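You operate a simulated robot arm through the tools that you are given. There is no shell and no other tool. Be economical: measure what you need, move in short steps, check, and stop when the job is done.

Carry out the task below with a simulated robot arm. There is one attempt and no reset: what you move stays moved.

TASK
Take the yellow card and leave it on the clear pane marked side. Then put the tall carton marked tubes on the clear pane marked top. Then put the small white plug on top of the paper roll with orange band. Then put the weight with yellow ring on the top of the shelf marked outgoing away on the top of the bench with blue legs. Then open the drawer marked seals, fetch the dull brown pan and set it in the inside of the drawer marked seals and shut the seals again. Then take the weight with blue ring on the top of the shelf marked outgoing and put it away on the top of the bench with blue legs. Do these in the order given. Set down upright: tall carton marked tubes, weight with yellow ring, weight with blue ring.
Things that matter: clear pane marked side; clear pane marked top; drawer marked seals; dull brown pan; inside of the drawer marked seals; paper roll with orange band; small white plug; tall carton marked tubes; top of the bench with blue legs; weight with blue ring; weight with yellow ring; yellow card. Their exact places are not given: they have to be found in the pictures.

It is judged by the outcome, as a careful person would: the job done as asked, and still so three seconds after it is handed in. It fails if anything else is knocked over, pushed out of place, dropped, spilled or broken. A push-on lid holds only when it is set on centred and level and pressed home; a screw cap is set on level and turned clockwise until tight.

THE ROBOT
A 7-joint arm with a two-finger parallel gripper on a trunk, on a base that drives. Base frame: it is fixed to the floor where the robot stands at the start and does not move with it; the origin is under the middle of the robot, x ahead of it, y to its left, z up. Readings come in mm, degrees, newtons and seconds.
With the tool pointing down near the work surface it reaches from about 100 to 660 mm from the robot's upright axis, wherever it stands. Its first joint turns from -166.0 to 166.0 degrees. Places, roughly: clear pane marked side [1250, 250, 750]; clear pane marked top [3250, -1750, 500]; drawer marked seals [5300, -100, 800]; dull brown pan (6x6x3 cm) [3800, -1700, 500]; inside of the drawer marked seals [5400, -100, 700]; paper roll with orange band (5x5x4 cm) [3300, -1800, 900]; small white plug (3x2x4 cm) [3400, -1800, 900]; tall carton marked tubes [3500, -1750, 500]; top of the bench with blue legs [200, -1900, 800]; weight with blue ring [4000, -1750, 500]; weight with yellow ring [3000, -1750, 500]; yellow card [500, 0, 1000]. Payload 1.57 kg.
The tool frame sits at the grasp point between the pads (the TCP): z along the fingers, y along the line on which they close. The tips reach 30 mm beyond it. Largest opening 80 mm; finger width 17, thickness 12; the body of the gripper, 40 by 82 mm, starts 80 mm behind the TCP.
Orientation is that of the tool frame in the base frame, as a unit quaternion [x, y, z, w]. With the fingers straight down and closing along the base's y, the tool's x points along the base's -x, its y along +y and its z along -z.

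THE INTERFACE
- The arm moves only by the tool servo_tool. Its argument "moves" is a list of rows, each a list of 7 numbers: the gripper command, from -1 (fully open) to 1 (shut), values between in proportion, then the shift along the tool's x, y, z in m, then the turn, a rotation vector about the tool's x, y, z in degrees. In form: [[hand, tx, ty, tz, ax, ay, az], ...]. A call has 1 to 10 rows; each row is the pose to reach, as a shift and turn from the pose commanded when the call began, along the tool's axes at that moment. Each row takes 0.2 s and may step no farther than 50 mm and 8.6 degrees from the row before; otherwise, or with a gripper value out of range, the whole call is refused. Where a pose cannot be reached the arm comes as near as it can. A force on the tool above 40 N (or 10 N above the force at the start of the call, whichever is more), or a blocked arm, ends the call early, and 0.2 s more pass. The fingers move at their own pace (about 72 mm/s each) and stop on an object; they squeeze with about 43 N. The grip force told is the motor's: it shows also when the fingers shut on nothing. Time passes only in rows, and 0.2 s behind the last, so rows that repeat a pose let the fingers close. The reply holds the time, the measured pose of the TCP, the force on the tool along the base axes, the opening and the grip force, in the units named above and with some noise, with the torque about the TCP (base axes, N m) and any sound that the robot's microphone picked up, and new pictures: "pictures" is both (left out), scene, wrist or none.
- Cameras (640 x 400 px; columns grow to the right, rows downward): "scene" is now at [-16.6, 99.4, 1390.5]; the picture's right is [-0.51, -0.86, 0.00], its down [-0.53, 0.31, -0.79] and it looks along [0.68, -0.40, -0.61] (base axes); focal length 263 px, centre (320, 200). "wrist" rides on the gripper at [72, -7, -122] in the tool frame; the picture's right is [0.09, 1.00, 0.00], its down [-0.84, 0.08, -0.54] and it looks along [-0.54, 0.05, 0.84] (tool axes); focal length 238 px, centre (320, 200).
- move_column(by): slides the trunk up (or, below 0, down) by that many mm; the arm and the scene camera ride with it, the base frame stays. It gives what a move gives, with no picture.
- base_move(legs): drives the robot by 1 to 6 legs, each [ahead, left, turn to the left] in mm, mm and degrees, along the robot's own axes; the way and the turn of a leg run together, so that a leg with both is an arc; at most 1500 mm and 180 degrees a leg. The arm and the cameras ride along, it lands a little off, and it stops where it bumps. It gives what a move gives, and a new picture of the scene camera.
- head_to(pan, tilt): turns the head with the scene camera to pan (to the left, within 86 degrees either way) and tilt (down, from -29 to 69), counted from straight ahead of the robot. It gives what a move gives, and a new picture of the scene camera.
- probe_pixels(camera, pixels): for up to 12 pixels [column, row] of the newest picture of that camera ("zoom" is the newest enlarged one), the place [x, y, z] in the base frame of the surface seen there, good to about 2 mm. It takes no simulated time.
- close_up(camera, box): a new picture of the part [left, top, right, bottom] of that camera's present view, enlarged. It takes no simulated time.
- job_done(): hands the job in; it is judged then, once.

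Keep the steps short. Do not move on a guess: measure, check each grasp and each placing, and mend mistakes. In all there are 138 turns and 260 pictures (those below and enlarged ones count). Leave the gripper open and the arm clear of the work at the hand-in unless told otherwise, and finish with a single line.

The tools are called after "Emit:" as name(argument=value, ...) on one line, values as JSON. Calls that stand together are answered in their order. servo_tool: Moves the arm, as the interface text tells. Its arguments: {"type":"object","properties":{"moves":{"type":"array"},"pictures":{"type":"string","enum":["both","scene","wrist","none"]}},"required":["moves"]} The other tools are called the same way: move_column (by) slides the trunk up or down; base_move (legs) drives the base; head_to (pan, tilt) turns the head that bears the scene camera; probe_pixels (camera, pixels) gives the place of the surface under pixels of a picture; close_up (camera, box) takes an enlarged picture of a part of a camera's view; job_done () hands the job in.

At the start:

```text
time: 0.0
ee_pos: [389.1, -135.5, 1139.9]
ee_rot: [0.0, 1.0, 0.0, 0.001]
contact_force: [-0.2, 0.1, 0.1]
torque: [0.01, 0.02, 0.0]
width: 79.9
gripper_force: 0.1
trunk travel left (down, up): [-50.0, 65.0]
robot x, y, heading: [1.4, 0.4, 0.1]
head pan, tilt: [-30.4, 37.6]
```

scene: 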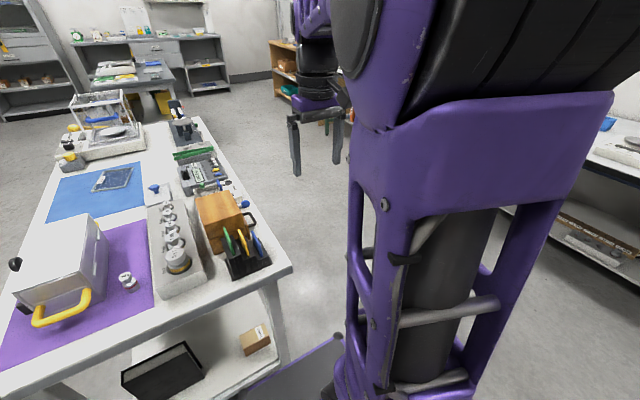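
wrist: 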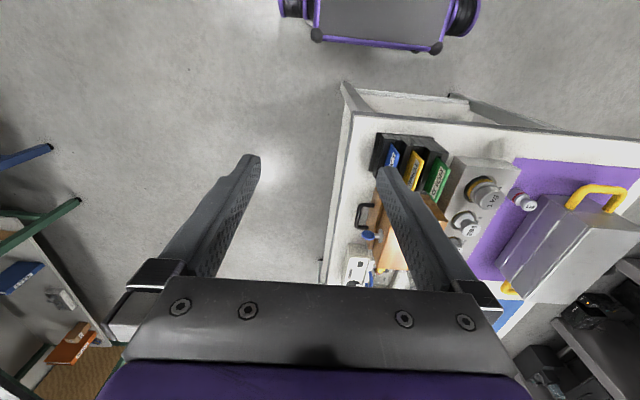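

I see a black rack with green, yellow and blue cards near scene (245,250). I'll enlarge it and the balance at the far end, where the "side" pane probably is.

Emit:
close_up(camera="scene", box=[190, 180, 300, 290])

Emit:
close_up(camera="wrist", box=[340, 110, 500, 270])

Emit:
close_up(camera="scene", box=[40, 80, 240, 205])

```text
3.64 times, centred on (245, 235) of scene
```

zoom: 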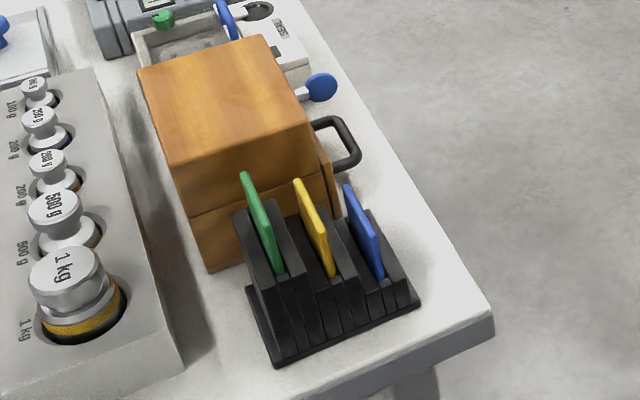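

```text
2.50 times, centred on (420, 190) of wrist
```

zoom: 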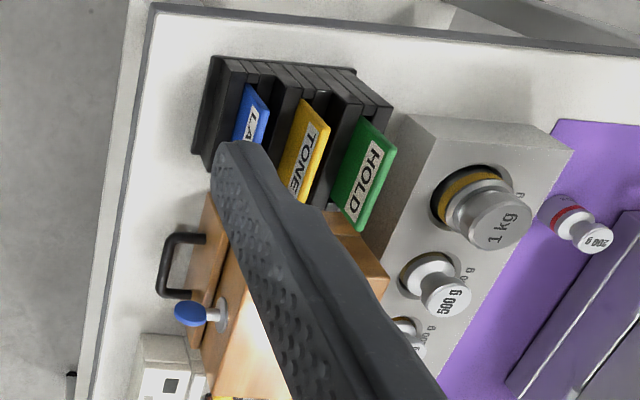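

```text
3.20 times, centred on (140, 142) of scene
```

zoom: 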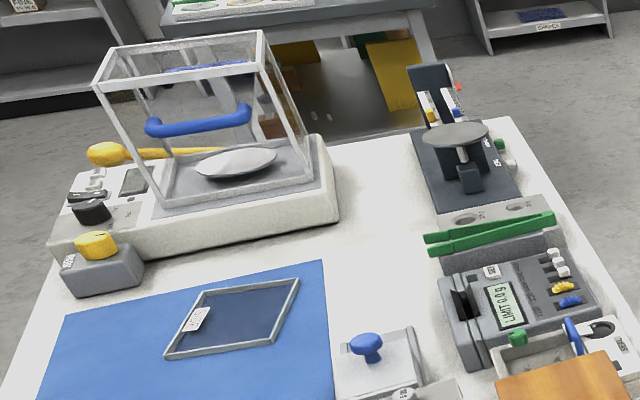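

The pane lies on the blue mat. I'll check its label and probe the pane and the cards.

Emit:
close_up(camera="scene", box=[85, 160, 141, 195])

Emit:
probe_pixels(camera="scene", pixels=[[92, 191], [104, 170], [132, 168], [124, 188], [112, 180], [140, 205], [60, 200]])

Emit:
close_up(camera="scene", box=[221, 220, 277, 290])

```text
11.43 times, centred on (113, 178) of scene
```

zoom: 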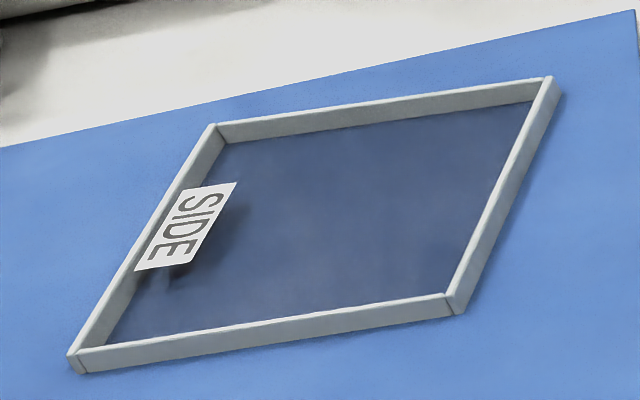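

```text
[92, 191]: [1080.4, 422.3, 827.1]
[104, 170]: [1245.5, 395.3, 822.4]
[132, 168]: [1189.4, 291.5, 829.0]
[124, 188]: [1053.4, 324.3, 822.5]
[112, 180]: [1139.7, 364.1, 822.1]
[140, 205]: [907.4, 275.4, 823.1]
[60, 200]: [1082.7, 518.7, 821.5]
```

```text
5.71 times, centred on (249, 255) of scene
```

zoom: 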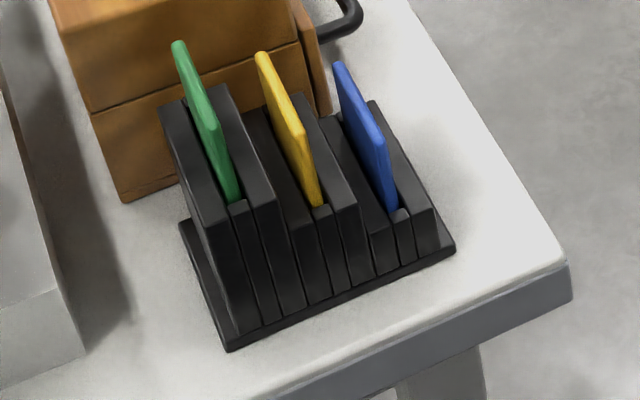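

Emit:
probe_pixels(camera="zoom", pixels=[[262, 56], [265, 90], [285, 95], [303, 125], [318, 200], [300, 170], [320, 210], [180, 45], [338, 66], [397, 208], [300, 100], [228, 345]])

Emit:
probe_pixels(camera="wrist", pixels=[[420, 157], [411, 185], [415, 170], [405, 168], [412, 152]])

```text
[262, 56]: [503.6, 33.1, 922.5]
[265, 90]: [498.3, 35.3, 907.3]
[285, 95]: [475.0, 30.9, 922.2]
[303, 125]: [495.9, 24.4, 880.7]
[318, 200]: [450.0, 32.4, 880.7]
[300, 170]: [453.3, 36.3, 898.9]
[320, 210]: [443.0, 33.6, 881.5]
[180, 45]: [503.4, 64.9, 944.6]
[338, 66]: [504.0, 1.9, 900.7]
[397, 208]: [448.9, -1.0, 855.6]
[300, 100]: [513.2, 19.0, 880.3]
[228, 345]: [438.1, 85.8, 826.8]
```

```text
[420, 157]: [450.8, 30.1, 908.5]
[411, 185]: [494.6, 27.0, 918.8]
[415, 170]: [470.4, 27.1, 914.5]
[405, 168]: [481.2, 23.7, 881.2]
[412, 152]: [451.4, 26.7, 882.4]
```

The yellow card stands in a slot facing ±y: x about 448–504, y about 31, top at z 922. Next I'll move above it with the fingers narrowed to about 24 mm so they fit between its neighbours.

Emit:
servo_tool(moves=[[0.4, -0.02, 0.04, 0.02, 0, 0, 0], [0.4, -0.04, 0.08, 0.03, 0, 0, 0], [0.4, -0.06, 0.12, 0.04, 0, 0, 0], [0.4, -0.087, 0.167, 0.05, 0, 0, 0], [0.4, -0.087, 0.167, 0.09, 0, 0, 0], [0.4, -0.087, 0.167, 0.11, 0, 0, 0], [0.4, -0.087, 0.167, 0.11, 0, 0, 0]], pictures="both")

```text
refused: row 4 steps farther than a row can; nothing moved
```

Emit:
servo_tool(moves=[[0.4, -0.02, 0.04, 0.02, 0, 0, 0], [0.4, -0.04, 0.08, 0.03, 0, 0, 0], [0.4, -0.06, 0.12, 0.04, 0, 0, 0], [0.4, -0.08, 0.155, 0.05, 0, 0, 0], [0.4, -0.087, 0.167, 0.09, 0, 0, 0], [0.4, -0.087, 0.167, 0.11, 0, 0, 0], [0.4, -0.087, 0.167, 0.11, 0, 0, 0]], pictures="both")

```text
time: 1.6
ee_pos: [475.0, 30.4, 1029.6]
ee_rot: [0.001, 1.0, 0.0, 0.0]
contact_force: [0.5, 0.7, 0.4]
torque: [-0.02, -0.02, -0.01]
width: 24.3
gripper_force: 0.0
trunk travel left (down, up): [-50.0, 65.0]
robot x, y, heading: [-2.0, 0.9, 0.0]
head pan, tilt: [-30.4, 37.6]
```

scene: 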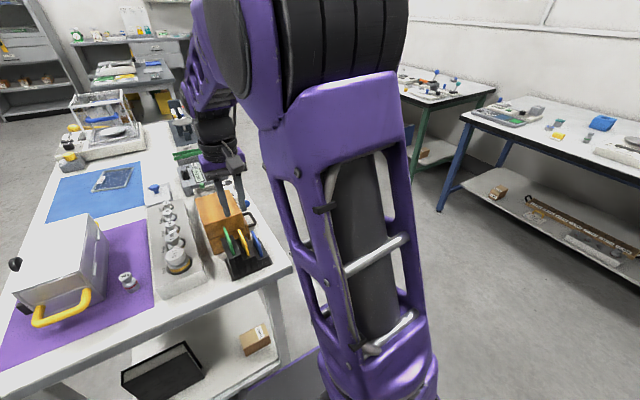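
wrist: 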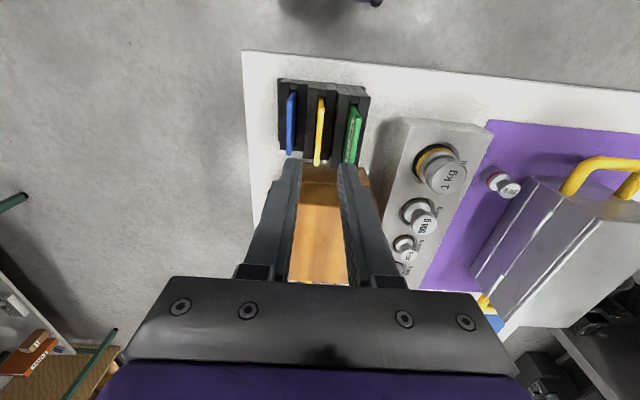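

Emit:
close_up(camera="wrist", box=[265, 70, 385, 190])

Emit:
probe_pixels(camera="wrist", pixels=[[320, 105], [319, 130], [318, 155], [318, 162], [352, 120], [343, 100], [343, 140], [330, 125], [309, 125], [302, 125], [336, 125], [291, 120]])

```text
3.33 times, centred on (325, 130) of wrist
```

zoom: 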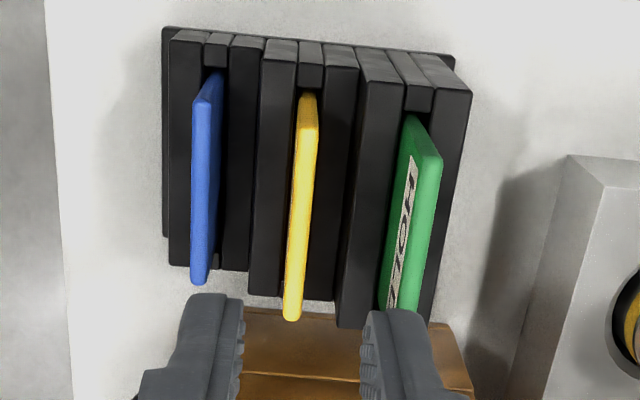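

```text
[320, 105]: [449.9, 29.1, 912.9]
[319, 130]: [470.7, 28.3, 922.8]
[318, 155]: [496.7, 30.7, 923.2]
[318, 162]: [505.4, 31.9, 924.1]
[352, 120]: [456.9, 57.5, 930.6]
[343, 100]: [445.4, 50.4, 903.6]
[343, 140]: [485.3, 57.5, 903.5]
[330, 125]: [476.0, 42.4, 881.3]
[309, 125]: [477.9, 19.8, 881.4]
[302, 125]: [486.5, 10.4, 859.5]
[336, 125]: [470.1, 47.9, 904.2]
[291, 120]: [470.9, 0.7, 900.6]
```

Card centre is about y 30. The green ridge at z 904 starts at y 47, so I'll narrow to 16 mm and descend to tip height about 907, then close.

Emit:
servo_tool(moves=[[0.6, 0, 0, 0.03, 0, 0, -3], [0.6, 0, 0, 0.06, 0, 0, -3], [0.6, 0, 0, 0.08, 0, 0, -3], [0.6, 0, 0, 0.092, 0, 0, -3], [0.6, 0, 0, 0.092, 0, 0, -3], [1, 0, 0, 0.092, 0, 0, -3], [1, 0, 0, 0.092, 0, 0, -3], [1, 0, 0, 0.092, 0, 0, -3]], pictures="wrist")

```text
time: 3.4
ee_pos: [476.9, 31.6, 937.7]
ee_rot: [-0.025, 1.0, 0.0, 0.0]
contact_force: [1.8, -7.2, 0.3]
torque: [-0.44, 0.02, -0.28]
width: 4.8
gripper_force: 25.4
trunk travel left (down, up): [-50.0, 65.0]
robot x, y, heading: [0.7, 4.9, -0.0]
head pan, tilt: [-30.4, 37.6]
```

wrist: 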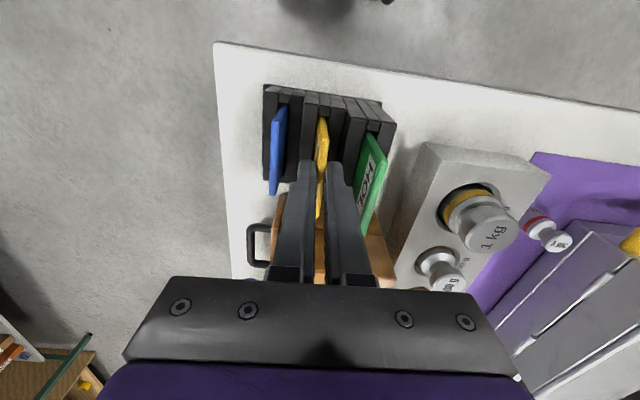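

Card gripped (opening 4.8 mm). Now I'll lift it straight out.

Emit:
servo_tool(moves=[[1, 0, 0, -0.015, 0, 0, 0], [1, 0, 0, -0.03, 0, 0, 0], [1, 0, 0, -0.05, 0, 0, 0], [1, 0, 0, -0.08, 0, 0, 0], [1, 0, 0, -0.12, 0, 0, 0], [1, 0, 0, -0.16, 0, 0, 0], [1, 0, 0, -0.16, 0, 0, 0]], pictures="wrist")

```text
time: 5.0
ee_pos: [474.3, 34.4, 1098.6]
ee_rot: [-0.026, 1.0, 0.0, 0.0]
contact_force: [-0.1, -0.9, 0.1]
torque: [-0.01, 0.02, 0.02]
width: 4.9
gripper_force: 25.6
trunk travel left (down, up): [-50.0, 65.0]
robot x, y, heading: [1.5, 0.0, -0.2]
head pan, tilt: [-30.4, 37.6]
```

wrist: 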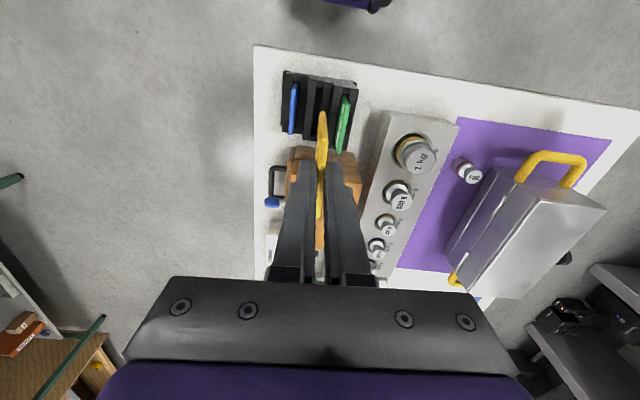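

The card is out. I'll probe the bench's edges and the surroundings to plan the drive.

Emit:
probe_pixels(camera="scene", pixels=[[200, 120], [291, 268], [10, 395], [75, 125], [236, 130], [100, 95], [160, 92], [400, 92], [468, 116], [440, 205], [300, 330], [270, 75]])

Emit:
head_to(pan=0, tilt=20)

Emit:
head_to(pan=-70, tilt=20)

```text
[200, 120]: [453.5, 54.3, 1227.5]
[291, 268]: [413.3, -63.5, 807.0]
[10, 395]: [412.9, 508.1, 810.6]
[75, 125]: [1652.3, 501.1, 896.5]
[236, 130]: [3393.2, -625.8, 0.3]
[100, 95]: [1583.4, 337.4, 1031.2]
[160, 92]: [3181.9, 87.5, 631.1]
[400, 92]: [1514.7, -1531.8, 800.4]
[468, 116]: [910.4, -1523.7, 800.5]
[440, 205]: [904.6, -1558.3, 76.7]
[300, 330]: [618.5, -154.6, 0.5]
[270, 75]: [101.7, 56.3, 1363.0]
```

```text
time: 6.0
ee_pos: [475.1, 33.9, 1098.1]
ee_rot: [-0.026, 1.0, 0.0, 0.0]
contact_force: [0.4, -0.3, -0.4]
torque: [0.01, 0.01, -0.03]
width: 4.7
gripper_force: 25.2
trunk travel left (down, up): [-50.0, 65.0]
robot x, y, heading: [0.0, 2.0, 0.0]
head pan, tilt: [0.0, 20.0]
```

scene: 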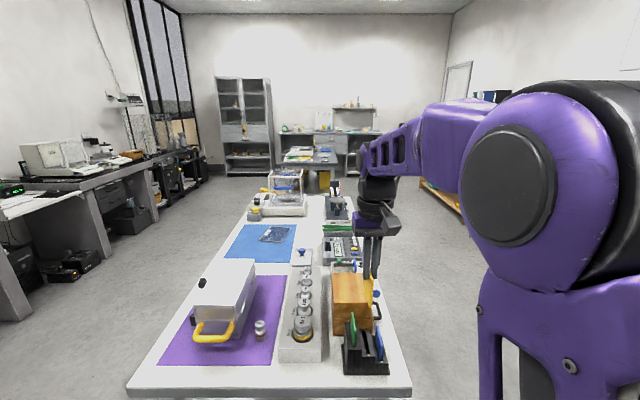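

```text
time: 7.4
ee_pos: [474.3, 33.5, 1096.6]
ee_rot: [-0.026, 1.0, 0.0, 0.0]
contact_force: [-0.2, 0.5, -0.3]
torque: [0.0, 0.0, 0.01]
width: 4.8
gripper_force: 25.4
trunk travel left (down, up): [-50.0, 65.0]
robot x, y, heading: [2.7, -0.9, -0.0]
head pan, tilt: [-70.0, 20.0]
```

scene: 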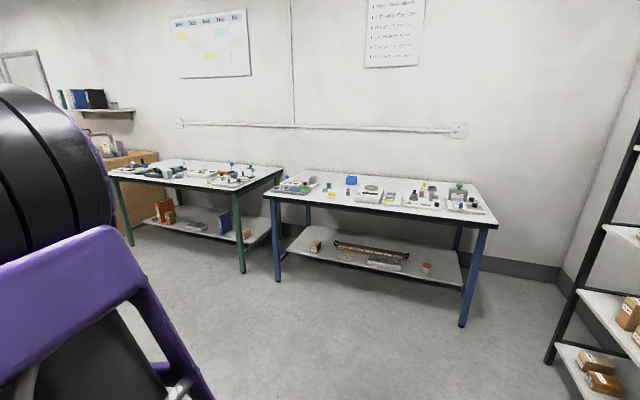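

Bench spans x 413–1700, y −63–508. The pane is closer to the left edge, so I'll work from the left. First retract the arm a little and look left.

Emit:
servo_tool(moves=[[1, 0.04, 0, 0, 0, 0, 0], [1, 0.08, 0, 0, 0, 0, 0], [1, 0.12, 0, 0, 0, 0, 0], [1, 0.15, 0, 0, 0, 0, 0]], pictures="none")

Emit:
head_to(pan=50, tilt=30)

```text
time: 8.4
ee_pos: [324.7, 25.2, 1099.7]
ee_rot: [-0.026, 1.0, 0.0, 0.001]
contact_force: [-0.1, 0.4, 0.0]
torque: [0.01, 0.01, 0.01]
width: 4.7
gripper_force: 24.9
trunk travel left (down, up): [-50.0, 65.0]
robot x, y, heading: [1.7, 0.5, 0.2]
head pan, tilt: [-70.0, 20.0]
```

```text
time: 10.4
ee_pos: [325.8, 25.8, 1097.8]
ee_rot: [-0.027, 1.0, 0.001, -0.003]
contact_force: [0.5, 0.8, 0.3]
torque: [-0.03, 0.0, -0.02]
width: 4.8
gripper_force: 25.1
trunk travel left (down, up): [-50.0, 65.0]
robot x, y, heading: [1.9, -4.6, -0.0]
head pan, tilt: [50.0, 30.0]
```

scene: 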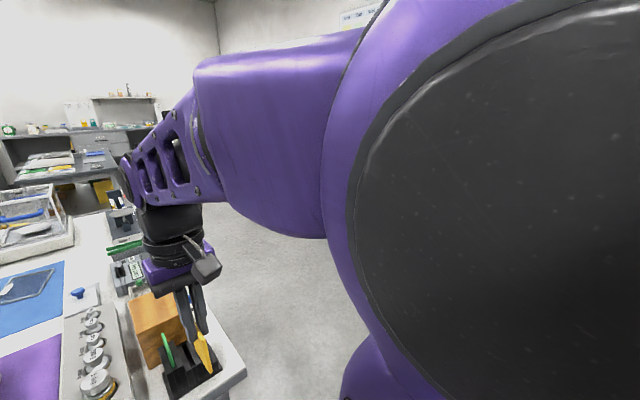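

The picture seems to lag the head motion. I'll ask again.

Emit:
head_to(pan=50, tilt=30)

```text
time: 11.0
ee_pos: [325.5, 24.3, 1097.2]
ee_rot: [-0.026, 1.0, -0.001, -0.003]
contact_force: [-0.2, 0.0, 0.6]
torque: [0.0, -0.01, -0.02]
width: 4.9
gripper_force: 25.5
trunk travel left (down, up): [-50.0, 65.0]
robot x, y, heading: [-3.9, -1.6, -0.2]
head pan, tilt: [50.0, 30.0]
```

scene: 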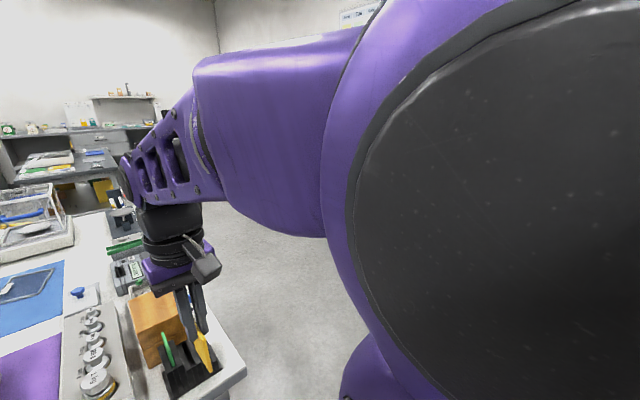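

Emit:
head_to(pan=20, tilt=30)

```text
time: 11.9
ee_pos: [325.9, 25.4, 1097.1]
ee_rot: [-0.027, 1.0, 0.001, -0.004]
contact_force: [0.3, -0.5, -0.1]
torque: [0.0, 0.0, 0.01]
width: 4.6
gripper_force: 24.9
trunk travel left (down, up): [-50.0, 65.0]
robot x, y, heading: [0.1, -2.2, 0.0]
head pan, tilt: [20.0, 30.0]
```

scene: 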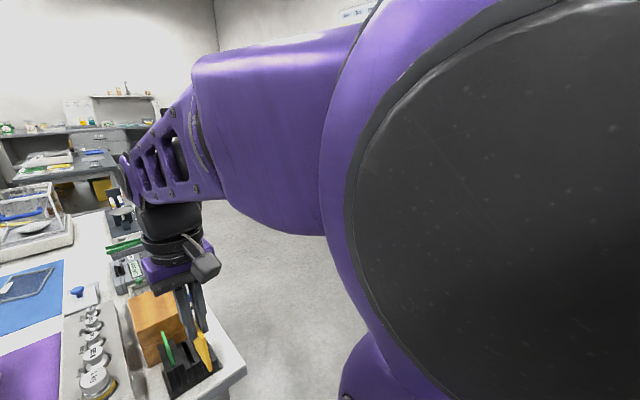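

The head seems to be blocked by the retracted arm. I'll extend the arm back out and look again.

Emit:
servo_tool(moves=[[1, -0.04, 0, 0, 0, 0, 0], [1, -0.08, 0, 0, 0, 0, 0], [1, -0.12, 0, 0, 0, 0, 0], [1, -0.15, 0, 0, 0, 0, 0]], pictures="none")

Emit:
head_to(pan=50, tilt=30)

```text
time: 12.9
ee_pos: [473.0, 31.6, 1097.8]
ee_rot: [-0.026, 1.0, 0.0, 0.0]
contact_force: [-0.8, 0.3, -0.8]
torque: [-0.01, -0.05, 0.03]
width: 4.6
gripper_force: 25.6
trunk travel left (down, up): [-50.0, 65.0]
robot x, y, heading: [-2.3, 2.5, 0.1]
head pan, tilt: [20.0, 30.0]
```

```text
time: 13.9
ee_pos: [473.0, 30.6, 1097.2]
ee_rot: [-0.027, 1.0, 0.0, 0.0]
contact_force: [-0.2, -0.3, -0.8]
torque: [-0.03, -0.01, 0.04]
width: 4.7
gripper_force: 24.8
trunk travel left (down, up): [-50.0, 65.0]
robot x, y, heading: [1.7, -0.3, 0.0]
head pan, tilt: [50.0, 30.0]
```

scene: 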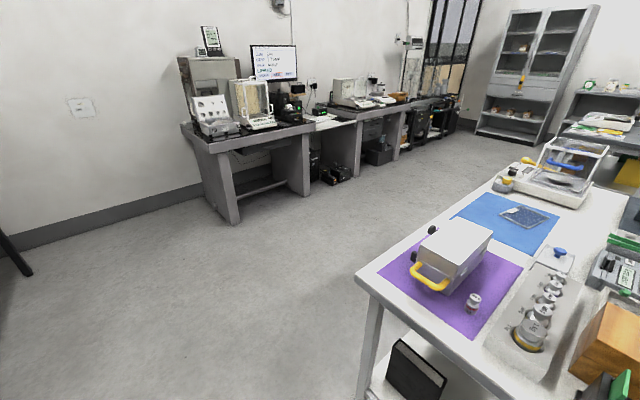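

Head is free now. I'll probe the left aisle.

Emit:
probe_pixels(camera="scene", pixels=[[230, 222], [318, 183], [345, 178], [460, 130], [355, 275], [435, 232], [497, 175], [520, 210], [400, 160]])

```text
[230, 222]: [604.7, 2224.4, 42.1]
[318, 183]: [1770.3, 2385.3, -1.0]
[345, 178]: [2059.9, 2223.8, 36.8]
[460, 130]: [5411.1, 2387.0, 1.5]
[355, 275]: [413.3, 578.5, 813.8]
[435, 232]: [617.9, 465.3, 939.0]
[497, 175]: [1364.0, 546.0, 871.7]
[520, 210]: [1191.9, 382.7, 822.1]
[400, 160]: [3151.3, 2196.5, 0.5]
```

The left aisle is clear to y≈2200. Driving: back 150, left 920, ahead 1290, turn right 90.

Emit:
base_move(legs=[[-150, 0, 0], [0, 920, 0], [1290, 0, 0], [0, 0, -90]])

Emit:
head_to(pan=0, tilt=50)

```text
time: 34.3
ee_pos: [1166.3, 482.0, 1096.6]
ee_rot: [0.693, 0.721, 0.0, 0.0]
contact_force: [-0.5, -0.2, -0.3]
torque: [-0.02, -0.01, -0.01]
width: 4.6
gripper_force: 25.4
trunk travel left (down, up): [-50.0, 65.0]
robot x, y, heading: [1139.6, 959.7, -90.9]
head pan, tilt: [50.0, 30.0]
```

scene: 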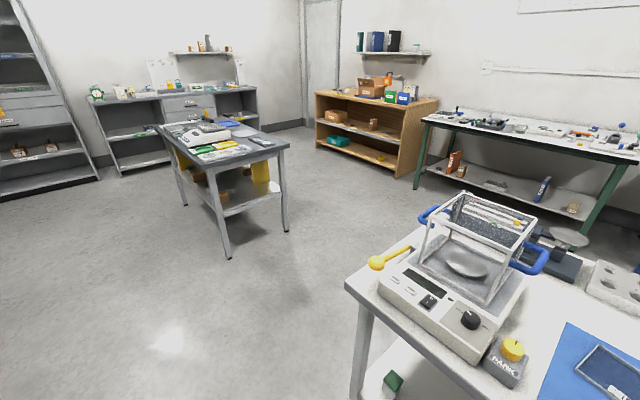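

```text
time: 35.5
ee_pos: [1165.9, 484.1, 1097.7]
ee_rot: [0.693, 0.721, 0.0, 0.0]
contact_force: [0.2, -0.4, 0.0]
torque: [0.0, 0.01, 0.02]
width: 4.6
gripper_force: 24.9
trunk travel left (down, up): [-50.0, 65.0]
robot x, y, heading: [1139.6, 958.7, -90.8]
head pan, tilt: [0.0, 50.0]
```

scene: 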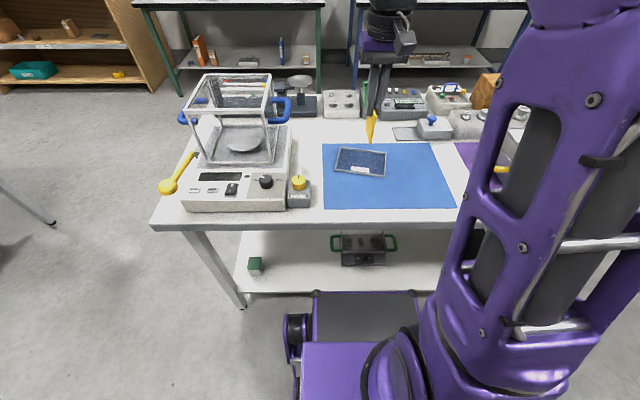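

I'll probe the pane accurately from here.

Emit:
close_up(camera="scene", box=[320, 105, 416, 185])

Emit:
close_up(camera="wrist", box=[240, 60, 400, 260])

```text
5.00 times, centred on (368, 145) of scene
```

zoom: 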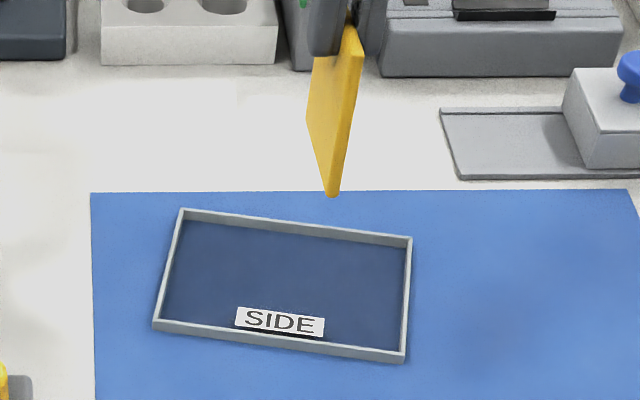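

```text
2.00 times, centred on (320, 160) of wrist
```

zoom: 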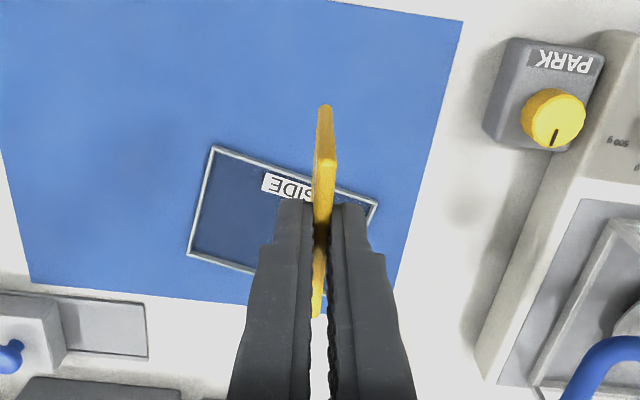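

Emit:
probe_pixels(camera="scene", pixels=[[356.4, 147.3], [402.2, 152.8], [400.8, 176.5], [351.2, 170.4], [376, 160], [385, 165], [386.4, 143.5], [389, 113], [382, 130], [376, 172.5]])

```text
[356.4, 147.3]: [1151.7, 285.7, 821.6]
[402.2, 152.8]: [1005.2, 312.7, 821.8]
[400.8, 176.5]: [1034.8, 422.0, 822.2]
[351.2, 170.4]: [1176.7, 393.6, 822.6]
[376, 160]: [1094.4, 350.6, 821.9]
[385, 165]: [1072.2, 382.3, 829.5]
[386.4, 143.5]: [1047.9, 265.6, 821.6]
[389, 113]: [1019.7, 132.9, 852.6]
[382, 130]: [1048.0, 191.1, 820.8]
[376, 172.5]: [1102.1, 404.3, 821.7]
```

The zoom was wider than my box, so I'll re-probe directly in the scene picture with corrected pixels.

Emit:
probe_pixels(camera="scene", pixels=[[340.6, 147.3], [386, 152.8], [384.6, 176.5], [335.4, 170.2], [360, 158], [362, 166], [370.2, 143], [373.5, 113], [368, 130], [367, 143], [370, 125], [360, 150]])

```text
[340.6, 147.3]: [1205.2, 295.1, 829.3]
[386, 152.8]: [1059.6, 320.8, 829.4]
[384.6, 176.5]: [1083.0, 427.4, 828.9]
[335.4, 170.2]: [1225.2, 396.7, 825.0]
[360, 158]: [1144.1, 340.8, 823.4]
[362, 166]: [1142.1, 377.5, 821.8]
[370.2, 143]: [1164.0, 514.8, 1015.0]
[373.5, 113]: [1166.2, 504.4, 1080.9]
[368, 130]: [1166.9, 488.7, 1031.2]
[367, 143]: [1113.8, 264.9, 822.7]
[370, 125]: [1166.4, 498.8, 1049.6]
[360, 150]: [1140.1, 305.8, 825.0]
```

Pane centre is about (1143, 360), glass z 823, rim 829, roughly 147×108 mm. The card is about 68 long and 55 wide, gripped at its top. I'll turn the tool −85° about its axis so I can tilt it forward and lay the card down nearly flat.

Emit:
servo_tool(moves=[[1, 0, 0, 0, 0, 0, -8.5], [1, 0, 0, 0, 0, 0, -17], [1, 0, 0, 0, 0, 0, -25.5], [1, 0, 0, 0, 0, 0, -34], [1, 0, 0, 0, 0, 0, -42.5], [1, 0, 0, 0, 0, 0, -51], [1, 0, 0, 0, 0, 0, -59.5], [1, 0, 0, 0, 0, 0, -68], [1, 0, 0, 0, 0, 0, -76.5], [1, 0, 0, 0, 0, 0, -85]], pictures="none")

```text
time: 37.7
ee_pos: [1165.4, 484.5, 1096.6]
ee_rot: [0.022, 1.0, 0.001, 0.0]
contact_force: [-0.7, -0.2, -0.3]
torque: [-0.04, -0.02, 0.01]
width: 4.7
gripper_force: 25.6
trunk travel left (down, up): [-50.0, 65.0]
robot x, y, heading: [1139.6, 958.5, -90.6]
head pan, tilt: [0.0, 50.0]
```

Now tilt forward 65° at height.

Emit:
servo_tool(moves=[[1, 0, 0, 0, 8.2, 0, 0], [1, 0, 0, 0, 16.4, 0, 0], [1, 0, 0, 0, 24.6, 0, 0], [1, 0, 0, 0, 32.8, 0, 0], [1, 0, 0, 0, 41, 0, 0], [1, 0, 0, 0, 49.2, 0, 0], [1, 0, 0, 0, 57.4, 0, 0], [1, 0, 0, 0, 65, 0, 0], [1, 0, 0, 0, 65, 0, 0]], pictures="both")

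```text
time: 39.0
ee_pos: [1163.3, 479.5, 1021.4]
ee_rot: [0.025, 0.951, -0.309, -0.007]
contact_force: [0.1, 0.7, -0.4]
torque: [0.03, -0.02, -0.01]
width: 4.5
gripper_force: 24.9
trunk travel left (down, up): [-50.0, 65.0]
robot x, y, heading: [1137.2, 959.2, -90.6]
head pan, tilt: [0.0, 50.0]
stopped in row 6: the arm was blocked; the commanded pose is now the measured one
```

scene: 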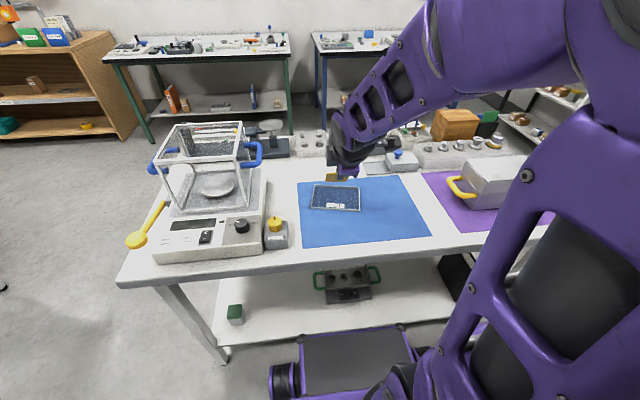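
wrist: 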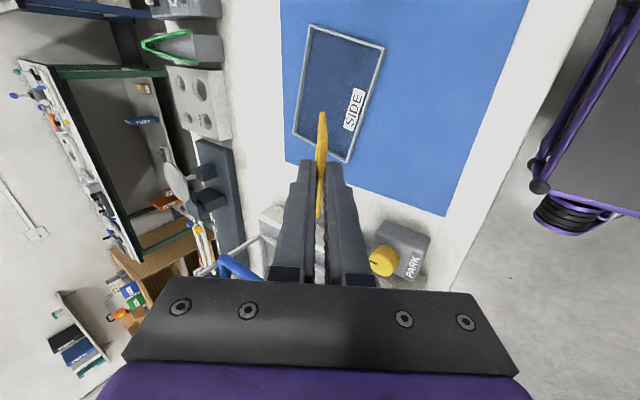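

The tilt stopped at 36° because the arm folds too much this close in. I'll back the robot up 150 mm, extend the arm by 190 mm, then tilt further.

Emit:
base_move(legs=[[-150, 0, 0]])

Emit:
servo_tool(moves=[[1, 0, -0.031, 0.022, 0, 0, 0], [1, 0, -0.062, 0.045, 0, 0, 0], [1, 0, -0.092, 0.067, 0, 0, 0], [1, 0, -0.123, 0.09, 0, 0, 0], [1, 0, -0.154, 0.112, 0, 0, 0]], pictures="none")

Emit:
servo_tool(moves=[[1, 0, 0, 0, 7, 0, 0], [1, 0, 0, 0, 14, 0, 0], [1, 0, 0, 0, 21, 0, 0], [1, 0, 0, 0, 28, 0, 0], [1, 0, 0, 0, 28, 0, 0]], pictures="both")

```text
time: 40.4
ee_pos: [1167.1, 629.8, 1019.2]
ee_rot: [0.022, 0.951, -0.309, -0.005]
contact_force: [-0.9, -1.5, -0.5]
torque: [-0.01, -0.01, 0.0]
width: 4.8
gripper_force: 25.1
trunk travel left (down, up): [-50.0, 65.0]
robot x, y, heading: [1142.6, 1105.2, -90.3]
head pan, tilt: [0.0, 50.0]
```

scene: 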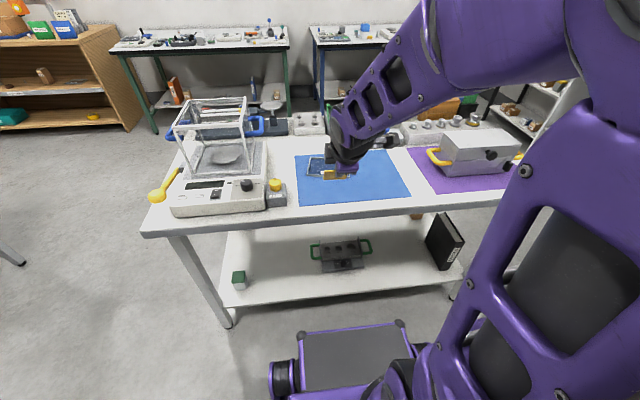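

```text
time: 41.6
ee_pos: [1157.2, 438.7, 1020.8]
ee_rot: [0.024, 0.951, -0.309, -0.005]
contact_force: [-0.6, 0.5, -0.1]
torque: [0.04, -0.02, 0.05]
width: 4.9
gripper_force: 25.2
trunk travel left (down, up): [-50.0, 65.0]
robot x, y, heading: [1143.5, 1110.1, -90.7]
head pan, tilt: [0.0, 50.0]
```

```text
time: 42.8
ee_pos: [1156.7, 440.3, 1020.8]
ee_rot: [0.021, 0.847, -0.531, -0.011]
contact_force: [0.6, -0.4, -1.1]
torque: [0.03, 0.01, -0.02]
width: 4.8
gripper_force: 25.2
trunk travel left (down, up): [-50.0, 65.0]
robot x, y, heading: [1142.4, 1107.9, -90.5]
head pan, tilt: [0.0, 50.0]
```

scene: 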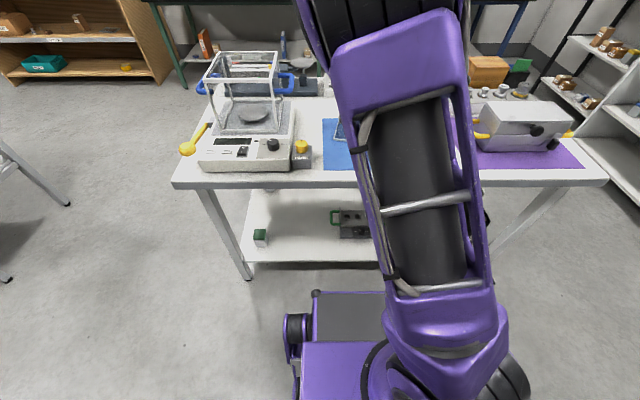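
wrist: 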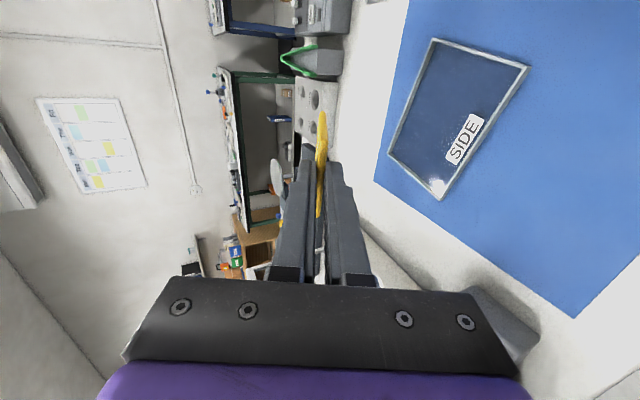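

Tilt is now 64°, as wanted. Lower so the card's far edge hovers just above the pane glass (TCP to about [1145, 401, 875]).

Emit:
servo_tool(moves=[[1, 0.0027, 0.029, 0.025, 0, 0, 0], [1, 0.0054, 0.058, 0.05, 0, 0, 0], [1, 0.008, 0.086, 0.074, 0, 0, 0], [1, 0.0108, 0.114, 0.099, 0, 0, 0], [1, 0.0108, 0.114, 0.099, 0, 0, 0]], pictures="wrist")

Emit:
head_to(pan=-6, tilt=40)

```text
time: 44.0
ee_pos: [1145.0, 401.9, 873.3]
ee_rot: [0.021, 0.848, -0.53, -0.012]
contact_force: [0.9, 0.0, -0.2]
torque: [0.01, 0.04, 0.01]
width: 4.8
gripper_force: 25.3
trunk travel left (down, up): [-50.0, 65.0]
robot x, y, heading: [1144.8, 1106.4, -90.6]
head pan, tilt: [0.0, 50.0]
```

wrist: 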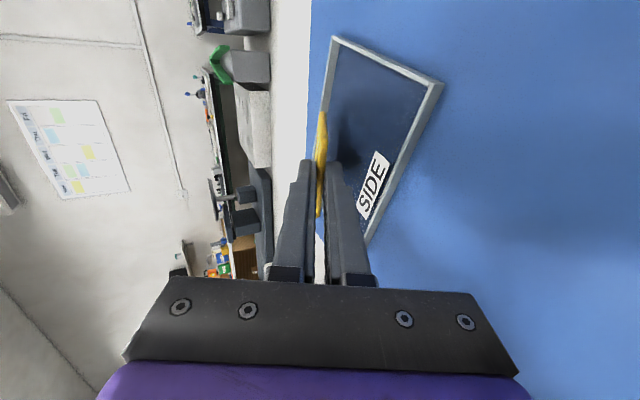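

```text
time: 44.7
ee_pos: [1145.1, 402.2, 874.8]
ee_rot: [0.02, 0.848, -0.53, -0.011]
contact_force: [-0.4, 0.8, -0.3]
torque: [0.02, -0.01, 0.02]
width: 4.9
gripper_force: 25.2
trunk travel left (down, up): [-50.0, 65.0]
robot x, y, heading: [1142.5, 1106.7, -90.6]
head pan, tilt: [-6.0, 40.0]
```

scene: 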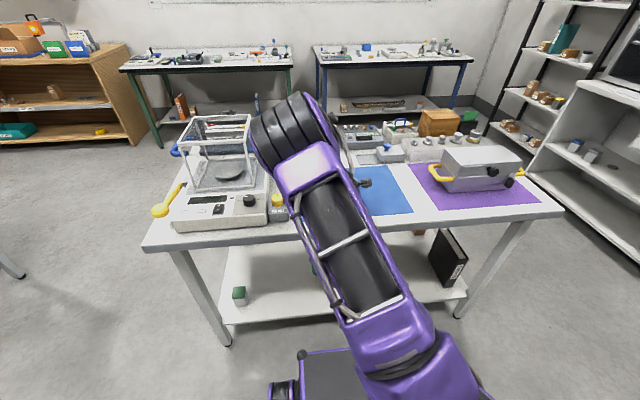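

Now step down gently to touch.

Emit:
servo_tool(moves=[[1, 0, 0.0036, 0.0017, 0, 0, 0], [1, 0, 0.0063, 0.0031, 0, 0, 0], [1, 0, 0.009, 0.0044, 0, 0, 0], [1, 0, 0.009, 0.0044, 0, 0, 0]], pictures="wrist")

Emit:
close_up(camera="wrist", box=[240, 20, 460, 260])

```text
time: 45.7
ee_pos: [1144.9, 400.1, 866.3]
ee_rot: [0.02, 0.847, -0.532, -0.011]
contact_force: [-0.9, 1.1, 6.4]
torque: [-0.57, 0.04, -0.07]
width: 5.4
gripper_force: 25.1
trunk travel left (down, up): [-50.0, 65.0]
robot x, y, heading: [1138.0, 1107.1, -90.5]
head pan, tilt: [-6.0, 40.0]
```

wrist: 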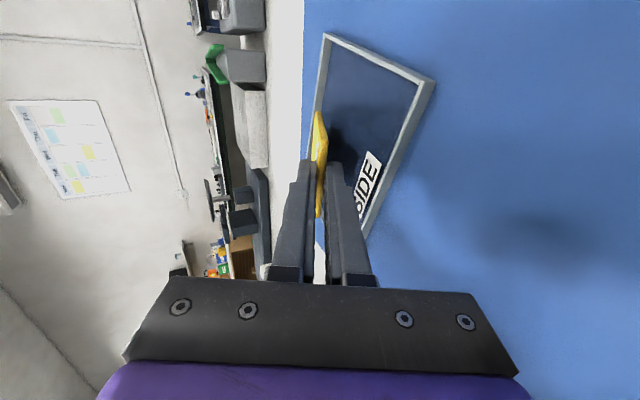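

```text
1.67 times, centred on (350, 140) of wrist
```

zoom: 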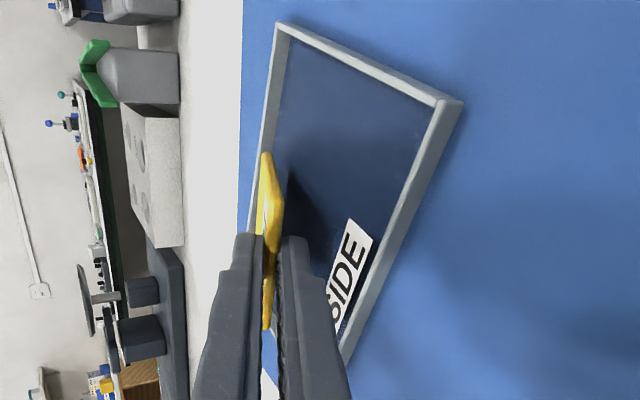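

Contact 6.4 N upward. I'll check where the card edge is (glass, not rim).

Emit:
probe_pixels(camera="zoom", pixels=[[266, 158], [276, 190], [278, 205], [272, 240], [270, 300], [255, 170], [282, 26], [460, 103], [262, 215], [285, 90]])

```text
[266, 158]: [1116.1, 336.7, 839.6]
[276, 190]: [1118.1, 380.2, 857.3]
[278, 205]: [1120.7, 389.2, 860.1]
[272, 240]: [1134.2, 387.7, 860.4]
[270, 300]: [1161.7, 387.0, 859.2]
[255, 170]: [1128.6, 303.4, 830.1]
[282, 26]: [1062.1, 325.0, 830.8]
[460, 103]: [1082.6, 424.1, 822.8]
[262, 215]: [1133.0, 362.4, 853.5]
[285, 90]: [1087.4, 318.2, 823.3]
```

Emit:
close_up(camera="wrist", box=[295, 90, 359, 130])

```text
10.00 times, centred on (327, 110) of wrist
```

zoom: 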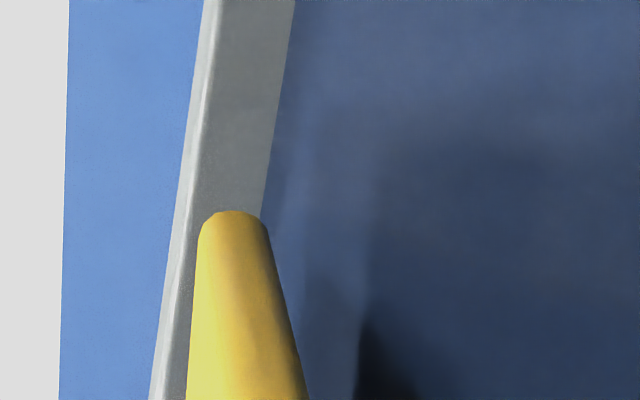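

Emit:
probe_pixels(camera="zoom", pixels=[[215, 218], [235, 214], [255, 218], [205, 260], [200, 300], [270, 300], [290, 380], [240, 300], [225, 150], [280, 150]])

```text
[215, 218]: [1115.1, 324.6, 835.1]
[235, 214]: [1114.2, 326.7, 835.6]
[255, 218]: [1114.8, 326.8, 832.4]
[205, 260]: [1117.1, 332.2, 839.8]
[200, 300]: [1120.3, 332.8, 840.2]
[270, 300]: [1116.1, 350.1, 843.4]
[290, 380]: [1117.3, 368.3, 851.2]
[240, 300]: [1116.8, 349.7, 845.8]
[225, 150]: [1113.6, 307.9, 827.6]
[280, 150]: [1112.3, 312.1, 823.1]
```

The contact fits: the glass is about flush with the rim (z≈829.5; the label is at that height), and the card edge rests inside the frame. Open slightly, then slide the fingers back out.

Emit:
servo_tool(moves=[[0.7, 0, 0, 0, 0, 0, 0], [0.7, 0, 0, 0, 0, 0, 0], [0.7, 0, 0, -0.008, 0, 0, 0], [0.7, 0, 0, -0.02, 0, 0, 0], [0.7, 0, 0, -0.04, 0, 0, 0], [0.7, 0, 0, -0.08, 0, 0, 0], [0.7, 0, 0, -0.12, 0, 0, 0]], pictures="wrist")

```text
time: 47.3
ee_pos: [1152.1, 507.7, 916.0]
ee_rot: [0.021, 0.848, -0.53, -0.011]
contact_force: [-0.8, 0.2, 0.3]
torque: [-0.01, -0.05, -0.03]
width: 11.8
gripper_force: 0.0
trunk travel left (down, up): [-50.0, 65.0]
robot x, y, heading: [1137.5, 1108.4, -90.3]
head pan, tilt: [-6.0, 40.0]
```

wrist: 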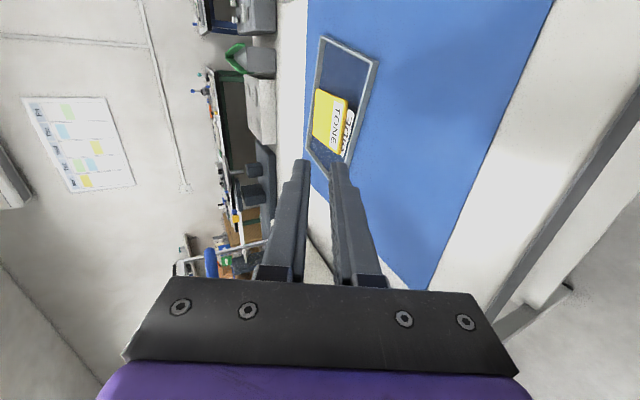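

The card lies flat on the pane. Now I'll raise and level the tool, then turn it back.

Emit:
servo_tool(moves=[[0.7, 0, -0.018, -0.009, -8, 0, 0], [-0.2, 0, -0.036, -0.0175, -16, 0, 0], [-1, 0, -0.054, -0.026, -24, 0, 0], [-1, 0, -0.072, -0.035, -32, 0, 0], [-1, 0, -0.09, -0.044, -40, 0, 0], [-1, 0, -0.108, -0.052, -48, 0, 0], [-1, 0, -0.126, -0.061, -56, 0, 0], [-1, 0, -0.144, -0.07, -64, 0, 0], [-1, 0, -0.144, -0.07, -64, 0, 0]], pictures="none")

Emit:
servo_tool(moves=[[-1, 0, 0.01, 0, 0, 0, 8.5], [-1, 0, 0.02, 0, 0, 0, 17], [-1, 0, 0.03, 0, 0, 0, 25.5], [-1, 0, 0.04, 0, 0, 0, 34], [-1, 0, 0.05, 0, 0, 0, 42.5], [-1, 0, 0.06, 0, 0, 0, 51], [-1, 0, 0.07, 0, 0, 0, 59.5], [-1, 0, 0.08, 0, 0, 0, 68], [-1, 0, 0.09, 0, 0, 0, 76.5], [-1, 0, 0.1, 0, 0, 0, 85]], pictures="none")

Emit:
head_to(pan=30, tilt=25)

```text
time: 49.3
ee_pos: [1150.0, 507.4, 1076.9]
ee_rot: [0.023, 1.0, 0.0, 0.001]
contact_force: [0.4, 0.0, -0.2]
torque: [-0.01, 0.0, 0.01]
width: 80.2
gripper_force: 0.0
trunk travel left (down, up): [-50.0, 65.0]
robot x, y, heading: [1143.3, 1103.6, -90.6]
head pan, tilt: [-6.0, 40.0]
```

```text
time: 51.5
ee_pos: [1153.9, 609.8, 1077.0]
ee_rot: [0.694, 0.72, 0.001, 0.002]
contact_force: [-0.1, -0.1, 0.5]
torque: [0.05, -0.03, 0.03]
width: 80.0
gripper_force: 0.0
trunk travel left (down, up): [-50.0, 65.0]
robot x, y, heading: [1138.4, 1104.7, -90.7]
head pan, tilt: [-6.0, 40.0]
```

```text
time: 52.5
ee_pos: [1153.6, 609.1, 1076.9]
ee_rot: [0.692, 0.722, 0.001, 0.001]
contact_force: [0.1, 0.4, 0.0]
torque: [-0.02, -0.02, 0.02]
width: 80.2
gripper_force: 0.1
trunk travel left (down, up): [-50.0, 65.0]
robot x, y, heading: [1138.8, 1106.2, -90.8]
head pan, tilt: [30.0, 25.0]
```

scene: 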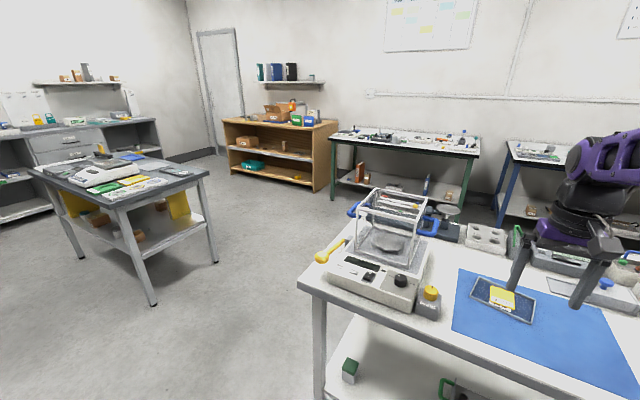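

Task 1 is done. Now I'll map the wooden shelf, the gray desk and the benches.

Emit:
probe_pixels(camera="scene", pixels=[[80, 258], [152, 305], [217, 262], [28, 170], [205, 172], [222, 122], [312, 128], [338, 124], [314, 190], [231, 172], [335, 140], [462, 205]])

Emit:
probe_pixels(camera="scene", pixels=[[300, 285], [320, 385], [440, 215], [390, 255], [60, 130], [20, 225]])

Emit:
close_up(camera="scene", box=[210, 55, 350, 195])

```text
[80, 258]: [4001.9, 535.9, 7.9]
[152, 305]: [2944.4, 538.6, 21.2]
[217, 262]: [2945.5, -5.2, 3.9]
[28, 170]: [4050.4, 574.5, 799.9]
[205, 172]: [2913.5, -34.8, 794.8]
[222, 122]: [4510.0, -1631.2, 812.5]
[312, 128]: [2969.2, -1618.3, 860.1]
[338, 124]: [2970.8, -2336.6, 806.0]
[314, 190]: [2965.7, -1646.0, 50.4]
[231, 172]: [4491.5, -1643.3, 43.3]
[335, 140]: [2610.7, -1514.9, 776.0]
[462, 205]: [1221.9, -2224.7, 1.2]
```

```text
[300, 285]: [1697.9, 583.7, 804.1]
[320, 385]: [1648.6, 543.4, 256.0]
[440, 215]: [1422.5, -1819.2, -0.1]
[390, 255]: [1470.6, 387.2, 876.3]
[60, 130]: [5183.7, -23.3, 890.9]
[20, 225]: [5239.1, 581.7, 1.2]
```

```text
2.86 times, centred on (280, 125) of scene
```

zoom: 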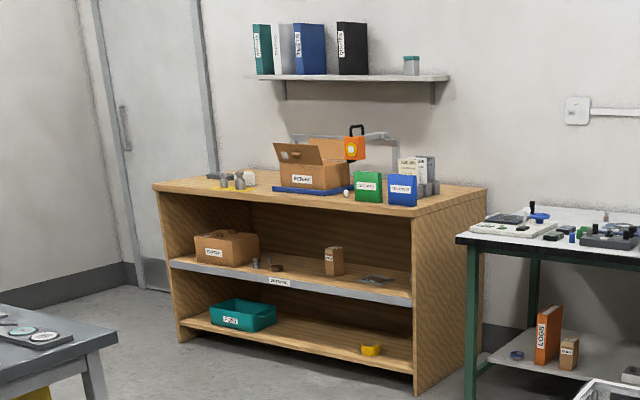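

Corridors are clear: bench 1 ends at x 1698, the desk spans x 2913–4050 and y −35–575, and the shelf front is at y −1620. Drive to about (3450, −800), facing the shelf.

Emit:
base_move(legs=[[0, 1160, 0.7], [1500, 0, 0], [400, 0, 0], [0, 1150, 0]])

Emit:
head_to(pan=10, tilt=40)

```text
time: 84.5
ee_pos: [3381.2, -1416.0, 1076.7]
ee_rot: [0.719, 0.695, 0.001, 0.002]
contact_force: [-0.2, 0.2, -0.1]
torque: [0.01, 0.02, 0.01]
width: 80.0
gripper_force: 0.1
trunk travel left (down, up): [-50.0, 65.0]
robot x, y, heading: [3407.1, -919.0, -94.6]
head pan, tilt: [30.0, 25.0]
```

scene: 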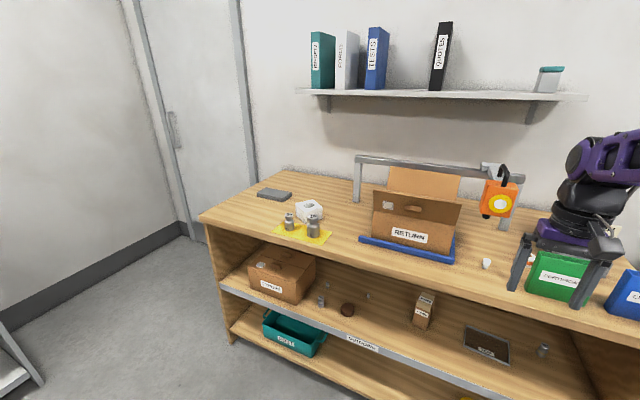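

```text
time: 85.3
ee_pos: [3379.8, -1414.9, 1076.6]
ee_rot: [0.719, 0.695, 0.002, 0.001]
contact_force: [0.4, -0.7, -0.7]
torque: [0.04, 0.0, 0.01]
width: 80.2
gripper_force: 0.0
trunk travel left (down, up): [-50.0, 65.0]
robot x, y, heading: [3406.1, -920.2, -95.0]
head pan, tilt: [10.0, 40.0]
```

scene: 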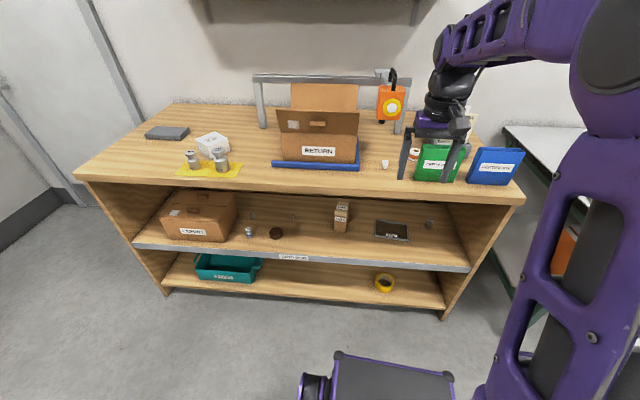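

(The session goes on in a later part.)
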